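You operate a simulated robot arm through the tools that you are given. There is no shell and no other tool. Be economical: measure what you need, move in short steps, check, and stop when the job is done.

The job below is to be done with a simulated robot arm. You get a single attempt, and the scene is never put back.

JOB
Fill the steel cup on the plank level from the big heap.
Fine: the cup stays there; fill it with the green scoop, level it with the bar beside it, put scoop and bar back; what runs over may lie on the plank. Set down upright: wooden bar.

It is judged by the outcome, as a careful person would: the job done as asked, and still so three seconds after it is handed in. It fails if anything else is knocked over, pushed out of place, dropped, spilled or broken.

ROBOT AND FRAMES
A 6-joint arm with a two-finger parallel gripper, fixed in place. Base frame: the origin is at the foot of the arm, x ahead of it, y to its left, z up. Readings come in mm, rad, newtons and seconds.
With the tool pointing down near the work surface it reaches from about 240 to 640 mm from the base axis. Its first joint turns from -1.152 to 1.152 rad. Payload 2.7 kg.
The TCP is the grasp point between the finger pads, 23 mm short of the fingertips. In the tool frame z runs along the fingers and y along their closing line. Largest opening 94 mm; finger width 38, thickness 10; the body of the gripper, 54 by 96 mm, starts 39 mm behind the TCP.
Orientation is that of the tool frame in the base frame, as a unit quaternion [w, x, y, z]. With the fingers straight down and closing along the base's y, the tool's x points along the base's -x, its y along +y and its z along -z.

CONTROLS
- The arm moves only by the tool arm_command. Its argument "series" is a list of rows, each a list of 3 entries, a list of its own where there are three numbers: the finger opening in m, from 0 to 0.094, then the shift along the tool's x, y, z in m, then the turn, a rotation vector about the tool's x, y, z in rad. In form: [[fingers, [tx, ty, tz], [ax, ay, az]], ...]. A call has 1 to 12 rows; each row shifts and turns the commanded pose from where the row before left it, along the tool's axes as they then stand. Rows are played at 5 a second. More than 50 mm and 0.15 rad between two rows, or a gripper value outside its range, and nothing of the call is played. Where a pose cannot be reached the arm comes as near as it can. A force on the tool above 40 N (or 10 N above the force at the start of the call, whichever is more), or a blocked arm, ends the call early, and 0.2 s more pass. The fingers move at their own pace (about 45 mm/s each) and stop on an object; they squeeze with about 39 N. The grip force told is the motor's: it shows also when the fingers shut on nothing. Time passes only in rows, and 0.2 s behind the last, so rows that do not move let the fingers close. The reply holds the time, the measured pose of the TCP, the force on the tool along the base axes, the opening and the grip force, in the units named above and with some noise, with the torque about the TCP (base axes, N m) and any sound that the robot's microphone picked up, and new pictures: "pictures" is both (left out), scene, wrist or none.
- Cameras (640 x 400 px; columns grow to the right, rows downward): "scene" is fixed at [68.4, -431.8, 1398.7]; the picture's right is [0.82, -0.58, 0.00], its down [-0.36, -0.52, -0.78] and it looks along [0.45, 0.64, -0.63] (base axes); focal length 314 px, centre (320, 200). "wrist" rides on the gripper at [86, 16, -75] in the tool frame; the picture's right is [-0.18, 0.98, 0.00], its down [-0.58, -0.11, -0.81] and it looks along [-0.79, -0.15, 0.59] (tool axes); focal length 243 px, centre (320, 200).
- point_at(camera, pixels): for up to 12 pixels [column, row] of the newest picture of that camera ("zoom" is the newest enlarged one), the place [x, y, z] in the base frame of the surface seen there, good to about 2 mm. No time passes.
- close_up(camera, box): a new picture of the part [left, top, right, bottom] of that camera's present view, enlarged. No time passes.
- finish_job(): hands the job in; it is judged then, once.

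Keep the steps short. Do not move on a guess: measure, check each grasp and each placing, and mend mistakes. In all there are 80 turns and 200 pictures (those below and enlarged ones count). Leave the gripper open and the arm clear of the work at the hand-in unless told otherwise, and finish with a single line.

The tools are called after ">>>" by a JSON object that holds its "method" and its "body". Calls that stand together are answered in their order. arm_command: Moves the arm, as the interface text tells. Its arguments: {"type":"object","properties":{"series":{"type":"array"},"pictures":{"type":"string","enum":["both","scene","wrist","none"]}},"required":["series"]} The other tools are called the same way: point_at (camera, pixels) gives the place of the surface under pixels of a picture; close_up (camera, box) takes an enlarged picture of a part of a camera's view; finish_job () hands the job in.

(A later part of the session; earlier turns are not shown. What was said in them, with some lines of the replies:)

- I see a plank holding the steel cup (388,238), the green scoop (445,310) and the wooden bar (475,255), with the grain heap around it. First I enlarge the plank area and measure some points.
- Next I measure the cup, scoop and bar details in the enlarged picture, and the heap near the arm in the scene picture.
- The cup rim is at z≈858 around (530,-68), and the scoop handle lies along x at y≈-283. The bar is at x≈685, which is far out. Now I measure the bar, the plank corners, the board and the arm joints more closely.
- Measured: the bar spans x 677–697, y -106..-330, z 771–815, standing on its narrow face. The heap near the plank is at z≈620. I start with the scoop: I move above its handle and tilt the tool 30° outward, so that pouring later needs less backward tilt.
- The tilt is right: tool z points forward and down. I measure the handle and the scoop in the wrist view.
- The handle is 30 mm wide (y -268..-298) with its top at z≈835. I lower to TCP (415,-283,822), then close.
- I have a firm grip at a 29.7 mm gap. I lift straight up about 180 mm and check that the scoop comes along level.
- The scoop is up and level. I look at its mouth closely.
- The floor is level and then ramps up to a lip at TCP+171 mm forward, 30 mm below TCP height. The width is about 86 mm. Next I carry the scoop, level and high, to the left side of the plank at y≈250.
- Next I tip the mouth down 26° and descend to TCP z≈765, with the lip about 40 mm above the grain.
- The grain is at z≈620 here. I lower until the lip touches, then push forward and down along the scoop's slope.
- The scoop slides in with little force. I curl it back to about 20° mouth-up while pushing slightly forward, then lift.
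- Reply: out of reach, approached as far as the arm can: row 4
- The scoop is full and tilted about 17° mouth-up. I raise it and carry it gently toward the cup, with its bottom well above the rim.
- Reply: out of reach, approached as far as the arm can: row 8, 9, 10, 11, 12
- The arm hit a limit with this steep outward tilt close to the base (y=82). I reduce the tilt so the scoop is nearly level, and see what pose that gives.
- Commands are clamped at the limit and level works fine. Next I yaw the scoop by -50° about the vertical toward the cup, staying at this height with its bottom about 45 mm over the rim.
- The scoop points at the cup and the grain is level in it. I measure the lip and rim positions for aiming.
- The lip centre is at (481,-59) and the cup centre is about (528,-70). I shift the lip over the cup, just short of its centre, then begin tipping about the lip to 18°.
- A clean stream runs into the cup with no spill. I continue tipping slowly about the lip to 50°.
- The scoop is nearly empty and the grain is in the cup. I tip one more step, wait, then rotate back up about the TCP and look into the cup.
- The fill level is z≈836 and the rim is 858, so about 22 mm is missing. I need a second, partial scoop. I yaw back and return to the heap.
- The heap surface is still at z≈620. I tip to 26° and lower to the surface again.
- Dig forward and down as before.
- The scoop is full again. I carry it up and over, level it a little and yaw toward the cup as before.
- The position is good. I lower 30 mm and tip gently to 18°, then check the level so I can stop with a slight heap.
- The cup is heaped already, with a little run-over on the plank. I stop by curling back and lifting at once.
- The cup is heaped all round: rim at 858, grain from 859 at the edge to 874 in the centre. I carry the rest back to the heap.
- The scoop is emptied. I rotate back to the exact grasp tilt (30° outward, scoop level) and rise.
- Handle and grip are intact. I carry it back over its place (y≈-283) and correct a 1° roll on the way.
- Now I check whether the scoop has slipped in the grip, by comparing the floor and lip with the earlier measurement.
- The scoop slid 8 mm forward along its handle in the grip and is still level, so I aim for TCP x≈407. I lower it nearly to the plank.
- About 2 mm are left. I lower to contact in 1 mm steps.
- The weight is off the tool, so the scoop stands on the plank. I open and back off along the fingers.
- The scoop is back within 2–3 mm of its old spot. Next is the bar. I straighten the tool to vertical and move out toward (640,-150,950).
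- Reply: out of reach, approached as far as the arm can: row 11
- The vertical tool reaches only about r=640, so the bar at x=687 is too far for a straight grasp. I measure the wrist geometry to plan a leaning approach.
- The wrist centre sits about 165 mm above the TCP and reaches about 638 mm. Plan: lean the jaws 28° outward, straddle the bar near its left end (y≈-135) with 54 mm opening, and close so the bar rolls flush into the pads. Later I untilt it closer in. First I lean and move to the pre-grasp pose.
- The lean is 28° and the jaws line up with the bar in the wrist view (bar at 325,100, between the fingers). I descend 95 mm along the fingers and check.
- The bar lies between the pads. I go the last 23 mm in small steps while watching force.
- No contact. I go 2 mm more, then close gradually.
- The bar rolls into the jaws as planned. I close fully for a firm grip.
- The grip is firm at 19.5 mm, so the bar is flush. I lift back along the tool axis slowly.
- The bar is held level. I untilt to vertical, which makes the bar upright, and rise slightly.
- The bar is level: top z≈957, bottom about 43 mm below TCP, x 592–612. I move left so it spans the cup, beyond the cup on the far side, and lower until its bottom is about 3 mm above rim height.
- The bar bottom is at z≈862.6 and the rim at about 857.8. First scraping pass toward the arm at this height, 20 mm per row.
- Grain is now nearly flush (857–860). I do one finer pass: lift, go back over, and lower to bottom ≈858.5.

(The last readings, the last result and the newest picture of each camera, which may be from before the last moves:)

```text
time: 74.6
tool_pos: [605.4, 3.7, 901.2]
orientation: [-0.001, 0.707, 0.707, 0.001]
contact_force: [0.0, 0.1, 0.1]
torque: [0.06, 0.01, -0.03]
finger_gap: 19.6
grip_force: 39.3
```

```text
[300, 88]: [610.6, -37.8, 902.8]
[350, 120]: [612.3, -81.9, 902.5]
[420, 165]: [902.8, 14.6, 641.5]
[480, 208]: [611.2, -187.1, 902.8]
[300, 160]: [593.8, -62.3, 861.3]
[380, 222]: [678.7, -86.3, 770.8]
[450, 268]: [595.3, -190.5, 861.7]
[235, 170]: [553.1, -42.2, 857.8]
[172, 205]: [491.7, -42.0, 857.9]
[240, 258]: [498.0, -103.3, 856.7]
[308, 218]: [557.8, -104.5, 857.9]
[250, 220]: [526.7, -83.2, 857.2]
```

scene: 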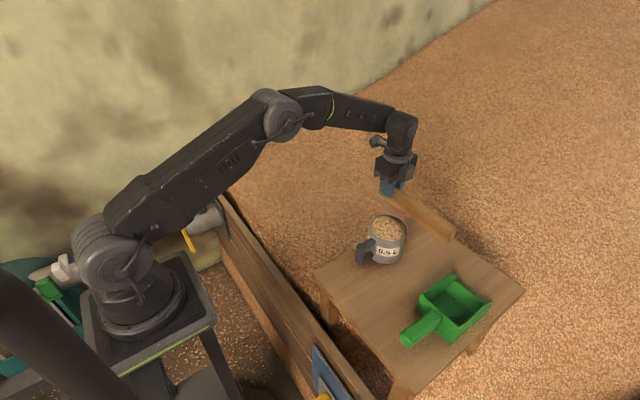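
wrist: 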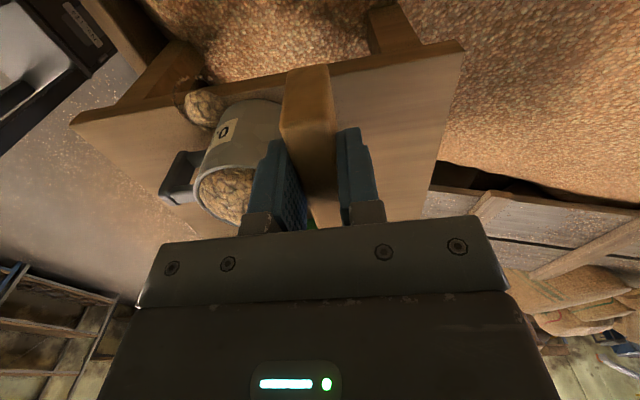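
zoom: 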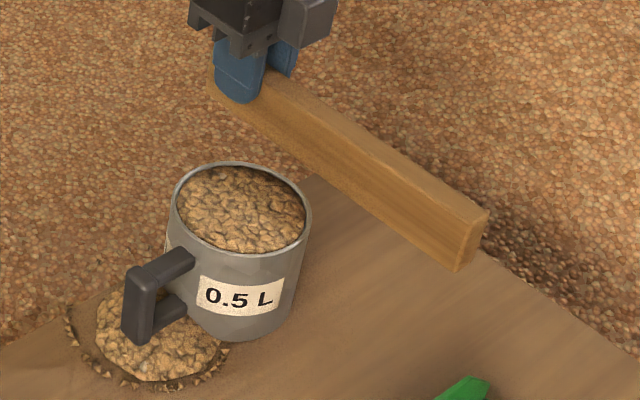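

Bar bottom ≈858.1, rim 857.8. Second pass at this height, while watching for contact.

>>> {"method": "arm_command", "body": {"series": [[0.01, [0, -0.02, 0], [0, 0, 0]], [0.01, [0, -0.02, 0], [0, 0, 0]], [0.01, [0, -0.015, 0], [0, 0, 0]], [0.01, [0, -0.015, 0], [0, 0, 0]], [0.01, [0, -0.015, 0], [0, 0, 0]], [0.01, [0, -0.015, 0], [0, 0, 0]], [0.01, [0, -0.02, 0], [0, 0, 0]], [0.01, [0, -0.02, 0], [0, 0, 0]], [0.01, [0, -0.015, 0], [0, 0, 0]], [0.01, [0, 0, 0], [0, 0, 0]], [0.01, [0, 0, -0.03], [0, 0, 0]], [0.01, [0, 0, -0.04], [0, 0, 0]]], "pictures": "none"}}

>>> {"method": "close_up", "body": {"camera": "scene", "box": [330, 180, 490, 290]}}

```text
time: 77.2
tool_pos: [450.7, 3.9, 971.0]
orientation: [-0.001, 0.707, 0.707, 0.001]
contact_force: [0.0, 0.4, -1.3]
torque: [0.12, -0.04, 0.01]
finger_gap: 19.8
grip_force: 39.2
```

```text
3.64 times, centred on (410, 235) of scene
```

zoom: 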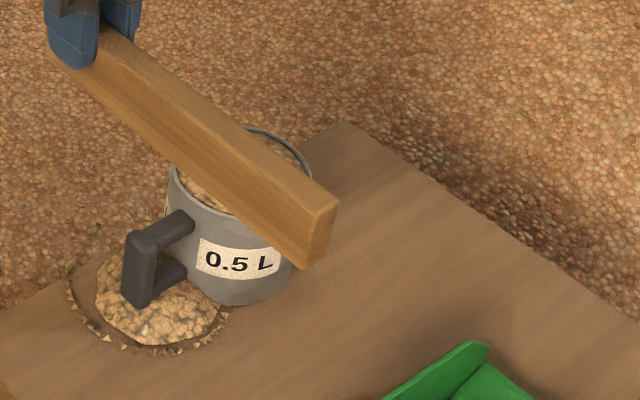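

The cup did not move. I carry the bar back, raised, toward (600,-136) and look at the cup and the spot.

>>> {"method": "arm_command", "body": {"series": [[0.01, [-0.028, 0.03, 0], [0, 0, 0]], [0.01, [-0.028, 0.03, 0], [0, 0, 0]], [0.01, [-0.028, 0.03, 0], [0, 0, 0]], [0.01, [-0.028, 0.03, 0], [0, 0, 0]], [0.01, [-0.028, 0.03, 0], [0, 0, 0]], [0.01, [0, 0, 0], [0, 0, 0]]]}}

>>> {"method": "close_up", "body": {"camera": "scene", "box": [330, 190, 530, 340]}}

```text
time: 78.6
tool_pos: [599.7, -138.5, 969.7]
orientation: [-0.001, 0.707, 0.707, 0.0]
contact_force: [0.2, -0.1, -1.1]
torque: [0.09, -0.01, 0.02]
finger_gap: 19.6
grip_force: 38.7
```

scene: 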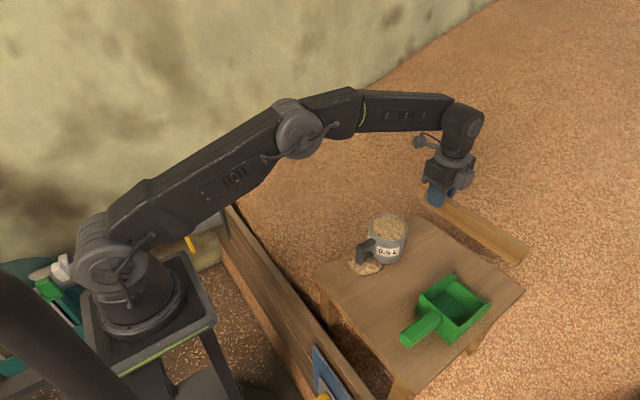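
wrist: 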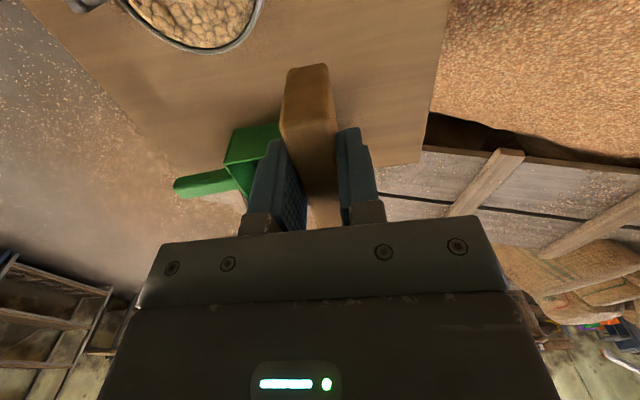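

```text
2.67 times, centred on (430, 265) of scene
```

zoom: 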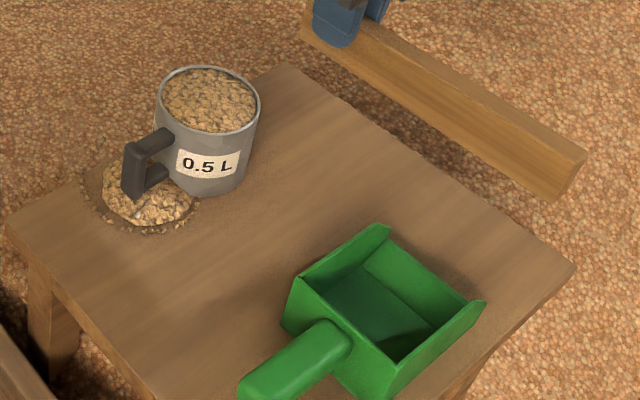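

>>> {"method": "point_at", "body": {"camera": "zoom", "pixels": [[210, 100], [185, 85], [240, 90], [200, 125], [230, 120], [165, 95], [257, 100], [210, 68], [383, 237], [480, 305], [440, 275], [240, 385]]}}

```text
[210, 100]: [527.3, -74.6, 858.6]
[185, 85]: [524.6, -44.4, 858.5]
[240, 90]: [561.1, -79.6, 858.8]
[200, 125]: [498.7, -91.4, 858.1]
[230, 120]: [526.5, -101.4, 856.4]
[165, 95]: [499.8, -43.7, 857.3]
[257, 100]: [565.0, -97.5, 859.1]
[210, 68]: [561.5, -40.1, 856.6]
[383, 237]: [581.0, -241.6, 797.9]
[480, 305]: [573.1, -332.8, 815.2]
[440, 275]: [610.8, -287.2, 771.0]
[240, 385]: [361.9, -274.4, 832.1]
```

The cup is level full (856–859 against the rim at 858). Next the bar: I lean the tool 19° (below the bar's 24° tipping angle) and go to just above its old place.

>>> {"method": "arm_command", "body": {"series": [[0.01, [0, 0, 0], [-0.1105, 0, 0]], [0.01, [0, 0, 0], [-0.1105, 0, 0]], [0.01, [0, 0, 0], [-0.1106, 0, 0]], [0.01, [0.0006, 0.0042, 0.0372], [0, 0, 0]], [0.01, [0.0006, 0.0042, 0.0372], [0, 0, 0]], [0.01, [0.0006, 0.0042, 0.0372], [0, 0, 0]], [0.01, [0.0006, 0.0042, 0.0372], [0, 0, 0]], [0.01, [0, 0, 0], [0, 0, 0]]]}}

>>> {"method": "close_up", "body": {"camera": "scene", "box": [400, 200, 540, 310]}}

```text
time: 80.4
tool_pos: [664.6, -133.0, 836.0]
orientation: [0.116, 0.698, 0.697, 0.118]
contact_force: [0.3, -0.1, -0.8]
torque: [0.13, -0.01, 0.0]
finger_gap: 19.9
grip_force: 39.4
```

scene: 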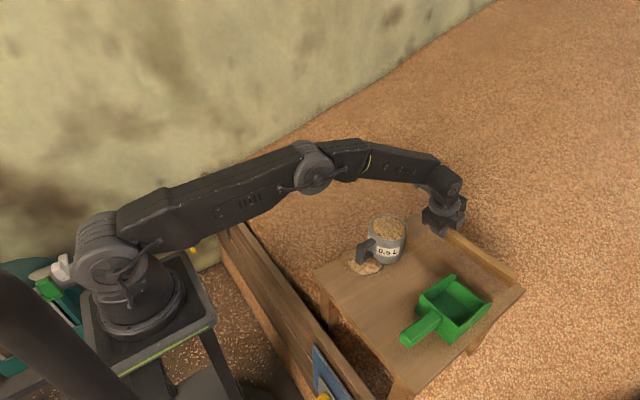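
wrist: 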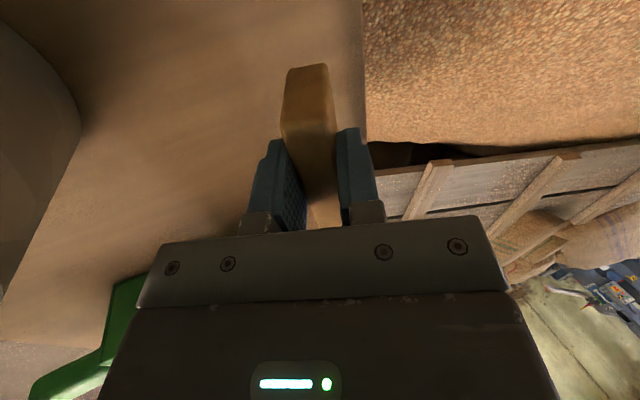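

```text
3.64 times, centred on (470, 255) of scene
```

zoom: 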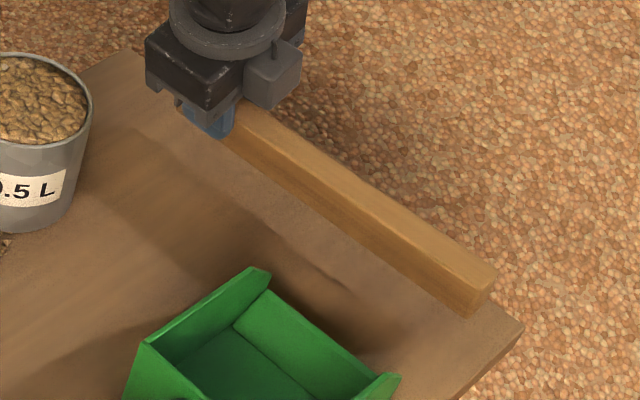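

I'm in place. I lower 17 mm, then take fine steps to contact.

>>> {"method": "arm_command", "body": {"series": [[0.01, [-0.0015, -0.0028, 0.008], [0, 0, 0]], [0.01, [-0.0015, -0.0028, 0.008], [0, 0, 0]], [0.01, [0, -0.0003, 0.00095], [0, 0, 0]], [0.01, [0, 0, 0], [0, 0, 0]]], "pictures": "none"}}

>>> {"method": "arm_command", "body": {"series": [[0.01, [0, -0.0003, 0.00095], [0, 0, 0]], [0.01, [0, -0.0003, 0.00095], [0, 0, 0]], [0.01, [0, 0, 0], [0, 0, 0]]], "pictures": "none"}}

```text
time: 81.4
tool_pos: [664.7, -136.9, 818.2]
orientation: [0.116, 0.698, 0.697, 0.117]
contact_force: [0.4, 0.6, -1.1]
torque: [0.11, 0.03, 0.01]
finger_gap: 19.3
grip_force: 39.0
```

```text
time: 82.2
tool_pos: [664.8, -137.0, 816.5]
orientation: [0.116, 0.697, 0.698, 0.118]
contact_force: [-0.5, -0.2, -0.4]
torque: [0.11, 0.04, -0.04]
finger_gap: 19.7
grip_force: 38.4
```

>>> {"method": "arm_command", "body": {"series": [[0.01, [0, -0.0003, 0.00095], [0, 0, 0]], [0.01, [0, 0, 0], [0, 0, 0]]], "pictures": "none"}}

>>> {"method": "arm_command", "body": {"series": [[0.01, [0, -0.0003, 0.00095], [0, 0, 0]], [0.01, [0, 0, 0], [0, 0, 0]]], "pictures": "none"}}

```text
time: 82.8
tool_pos: [665.4, -137.2, 815.9]
orientation: [0.117, 0.697, 0.698, 0.117]
contact_force: [0.0, 1.0, -0.2]
torque: [-0.12, 0.01, -0.1]
finger_gap: 19.7
grip_force: 38.5
```

```text
time: 83.4
tool_pos: [664.6, -137.4, 816.7]
orientation: [0.117, 0.698, 0.697, 0.118]
contact_force: [-2.1, -0.7, 4.4]
torque: [-0.66, 0.04, -0.24]
finger_gap: 19.4
grip_force: 38.9
```

There is contact with the plank (4 N). I open slowly so the bar settles back onto its base along the rear finger.

>>> {"method": "arm_command", "body": {"series": [[0.021, [0, 0, 0], [0, 0, 0]], [0.024, [0, 0, 0], [0, 0, 0]], [0.027, [0, 0, 0], [0, 0, 0]], [0.03, [0, 0, 0], [0, 0, 0]], [0.034, [0, 0, 0], [0, 0, 0]], [0.038, [0, 0, 0], [0, 0, 0]], [0.042, [0, 0, 0], [0, 0, 0]], [0.046, [0, 0, 0], [0, 0, 0]], [0.05, [0, 0, 0], [0, 0, 0]], [0.05, [0, 0, 0], [0, 0, 0]]]}}

>>> {"method": "close_up", "body": {"camera": "scene", "box": [400, 200, 540, 310]}}

>>> {"method": "close_up", "body": {"camera": "wrist", "box": [200, 60, 500, 250]}}

```text
time: 85.6
tool_pos: [664.7, -136.0, 813.4]
orientation: [0.116, 0.698, 0.697, 0.117]
contact_force: [-0.1, 0.1, 0.2]
torque: [0.01, -0.01, 0.02]
finger_gap: 50.1
grip_force: 0.0
```

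scene: 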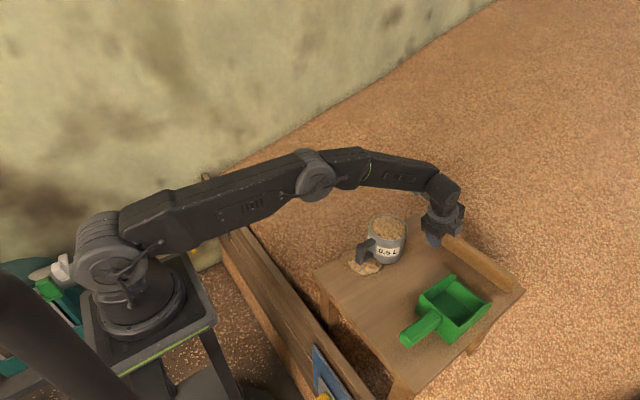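
wrist: 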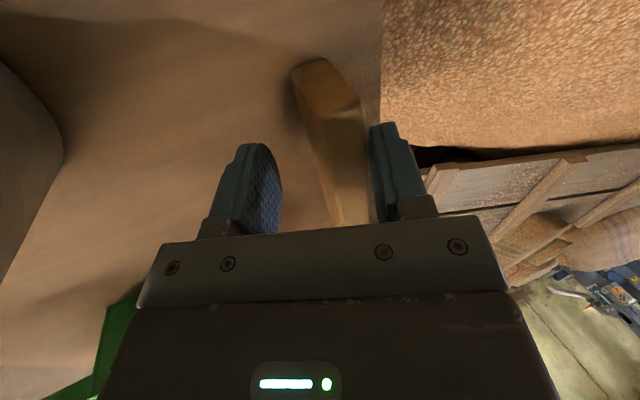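

```text
3.64 times, centred on (470, 255) of scene
```

zoom: 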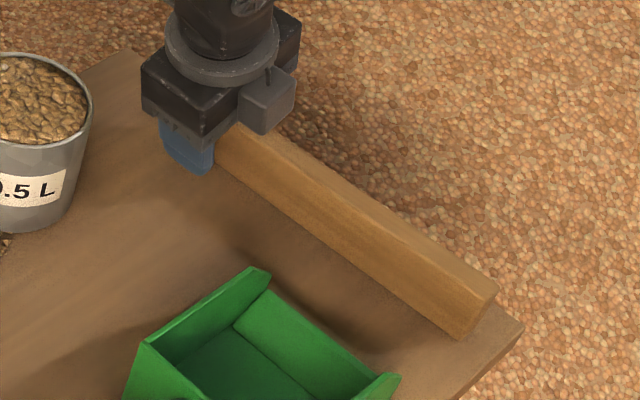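

```text
2.11 times, centred on (350, 155) of wrist
```

zoom: 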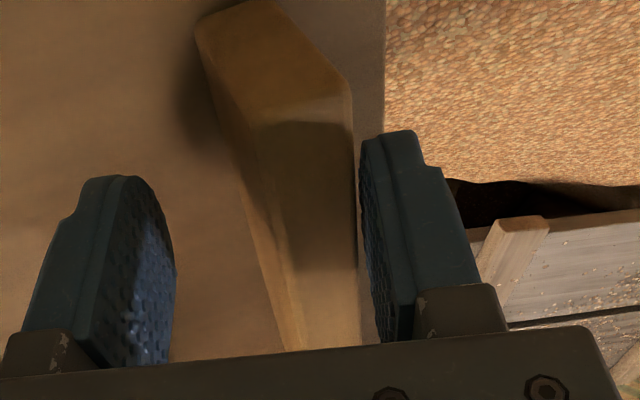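

The bar is standing upright. I open a bit more and withdraw straight back along the tool axis.

>>> {"method": "arm_command", "body": {"series": [[0.058, [0, 0, 0], [0, 0, 0]], [0.058, [0, 0, -0.01], [0, 0, 0]], [0.058, [0, 0, -0.02], [0, 0, 0]], [0.058, [0, 0, -0.035], [0, 0, 0]], [0.058, [0, 0, -0.04], [0, 0, 0]], [0.058, [0, 0, -0.045], [0, 0, 0]], [0.058, [0, 0, -0.045], [0, 0, 0]]]}}

>>> {"method": "close_up", "body": {"camera": "scene", "box": [410, 205, 540, 300]}}

```text
time: 87.2
tool_pos: [600.0, -135.5, 997.9]
orientation: [0.116, 0.697, 0.698, 0.117]
contact_force: [-0.1, -0.3, -0.5]
torque: [-0.01, 0.01, -0.02]
finger_gap: 57.9
grip_force: 0.1
```

scene: 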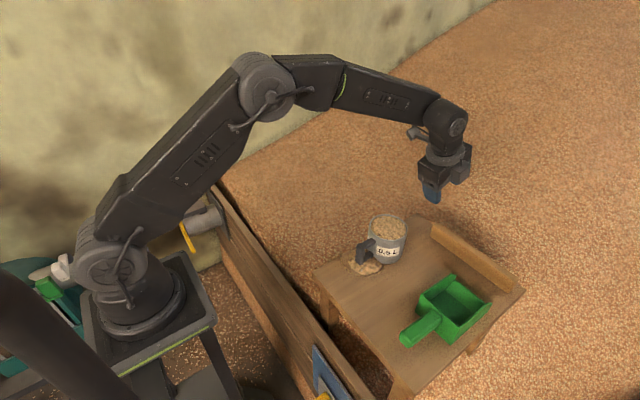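
wrist: 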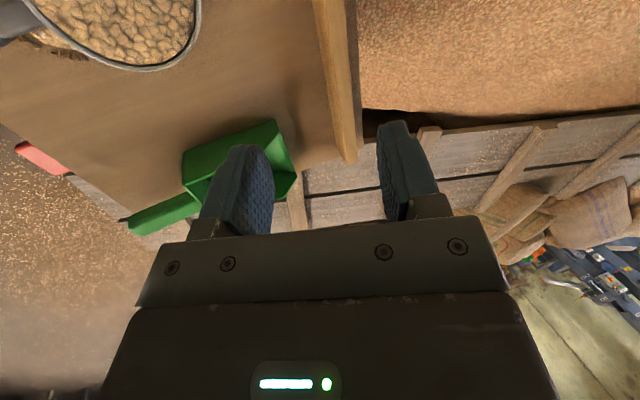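

```text
4.21 times, centred on (475, 252) of scene
```

zoom: 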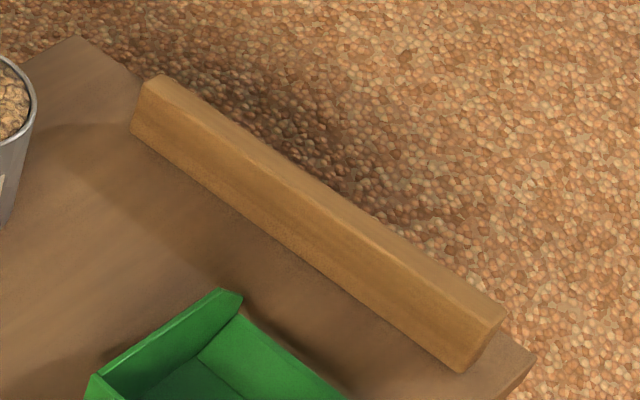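

>>> {"method": "point_at", "body": {"camera": "zoom", "pixels": [[150, 82], [165, 78], [135, 125], [290, 190], [310, 185], [290, 230], [460, 365], [468, 335], [500, 310], [480, 318], [200, 180]]}}

>>> {"method": "close_up", "body": {"camera": "scene", "box": [320, 195, 440, 285]}}

```text
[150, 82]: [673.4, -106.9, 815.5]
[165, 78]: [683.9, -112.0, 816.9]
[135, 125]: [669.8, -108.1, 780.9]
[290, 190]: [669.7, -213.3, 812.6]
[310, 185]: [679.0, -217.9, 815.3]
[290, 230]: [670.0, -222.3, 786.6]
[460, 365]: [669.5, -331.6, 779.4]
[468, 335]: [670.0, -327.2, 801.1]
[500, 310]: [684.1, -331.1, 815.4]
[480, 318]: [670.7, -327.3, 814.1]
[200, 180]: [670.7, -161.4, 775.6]
```

```text
4.44 times, centred on (380, 240) of scene
```

zoom: 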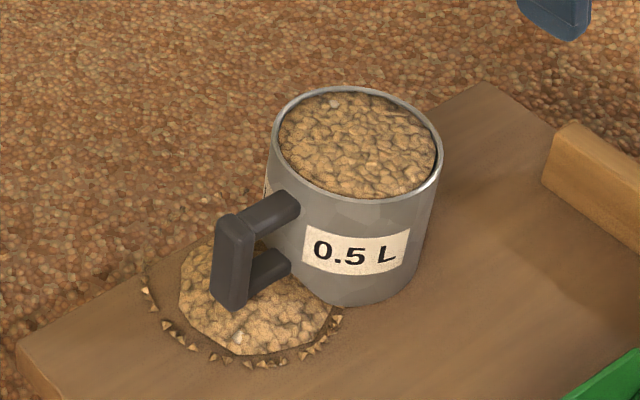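

The bar stands upright, parallel and 7 mm from its old spot. The scoop is back and the cup is level full. I open the gripper and raise the arm clear.

>>> {"method": "arm_command", "body": {"series": [[0.09, [0, 0, -0.045], [0, 0, 0]], [0.09, [0, 0, -0.045], [0, 0, 0]], [0.09, [0, 0, -0.045], [0, 0, 0]], [0.09, [0.03, -0.03, -0.02], [0, 0, 0]], [0.09, [0.03, -0.03, -0.02], [0, 0, 0]], [0.09, [0.03, -0.03, -0.02], [0, 0, 0]], [0.09, [0, 0, 0], [0, 0, 0]]], "pictures": "scene"}}

```text
time: 88.8
tool_pos: [452.5, -46.7, 1153.1]
orientation: [0.116, 0.698, 0.697, 0.117]
contact_force: [-0.7, 0.6, -0.6]
torque: [-0.01, 0.02, -0.01]
finger_gap: 89.9
grip_force: 0.2
```

scene: 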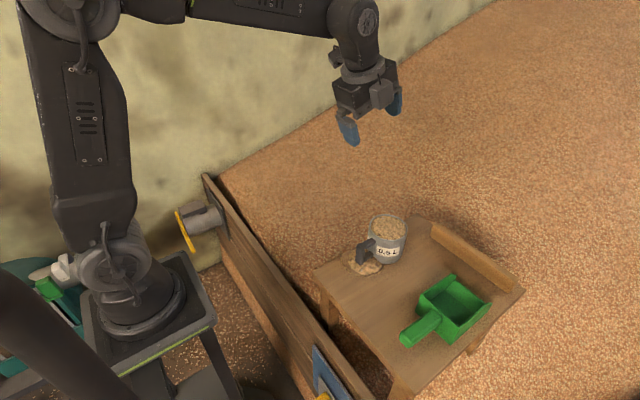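

Everything is in place, the gripper is open and the arm is clear, so I hand the job in.

>>> {"method": "finish_job", "body": {}}

```text
The job is handed in.
```

The cup is filled level from the big heap and still in its place, with a little run-over grain on the plank; the scoop is back within about 3 mm of its spot, and the wooden bar stands upright about 7 mm from where it was.
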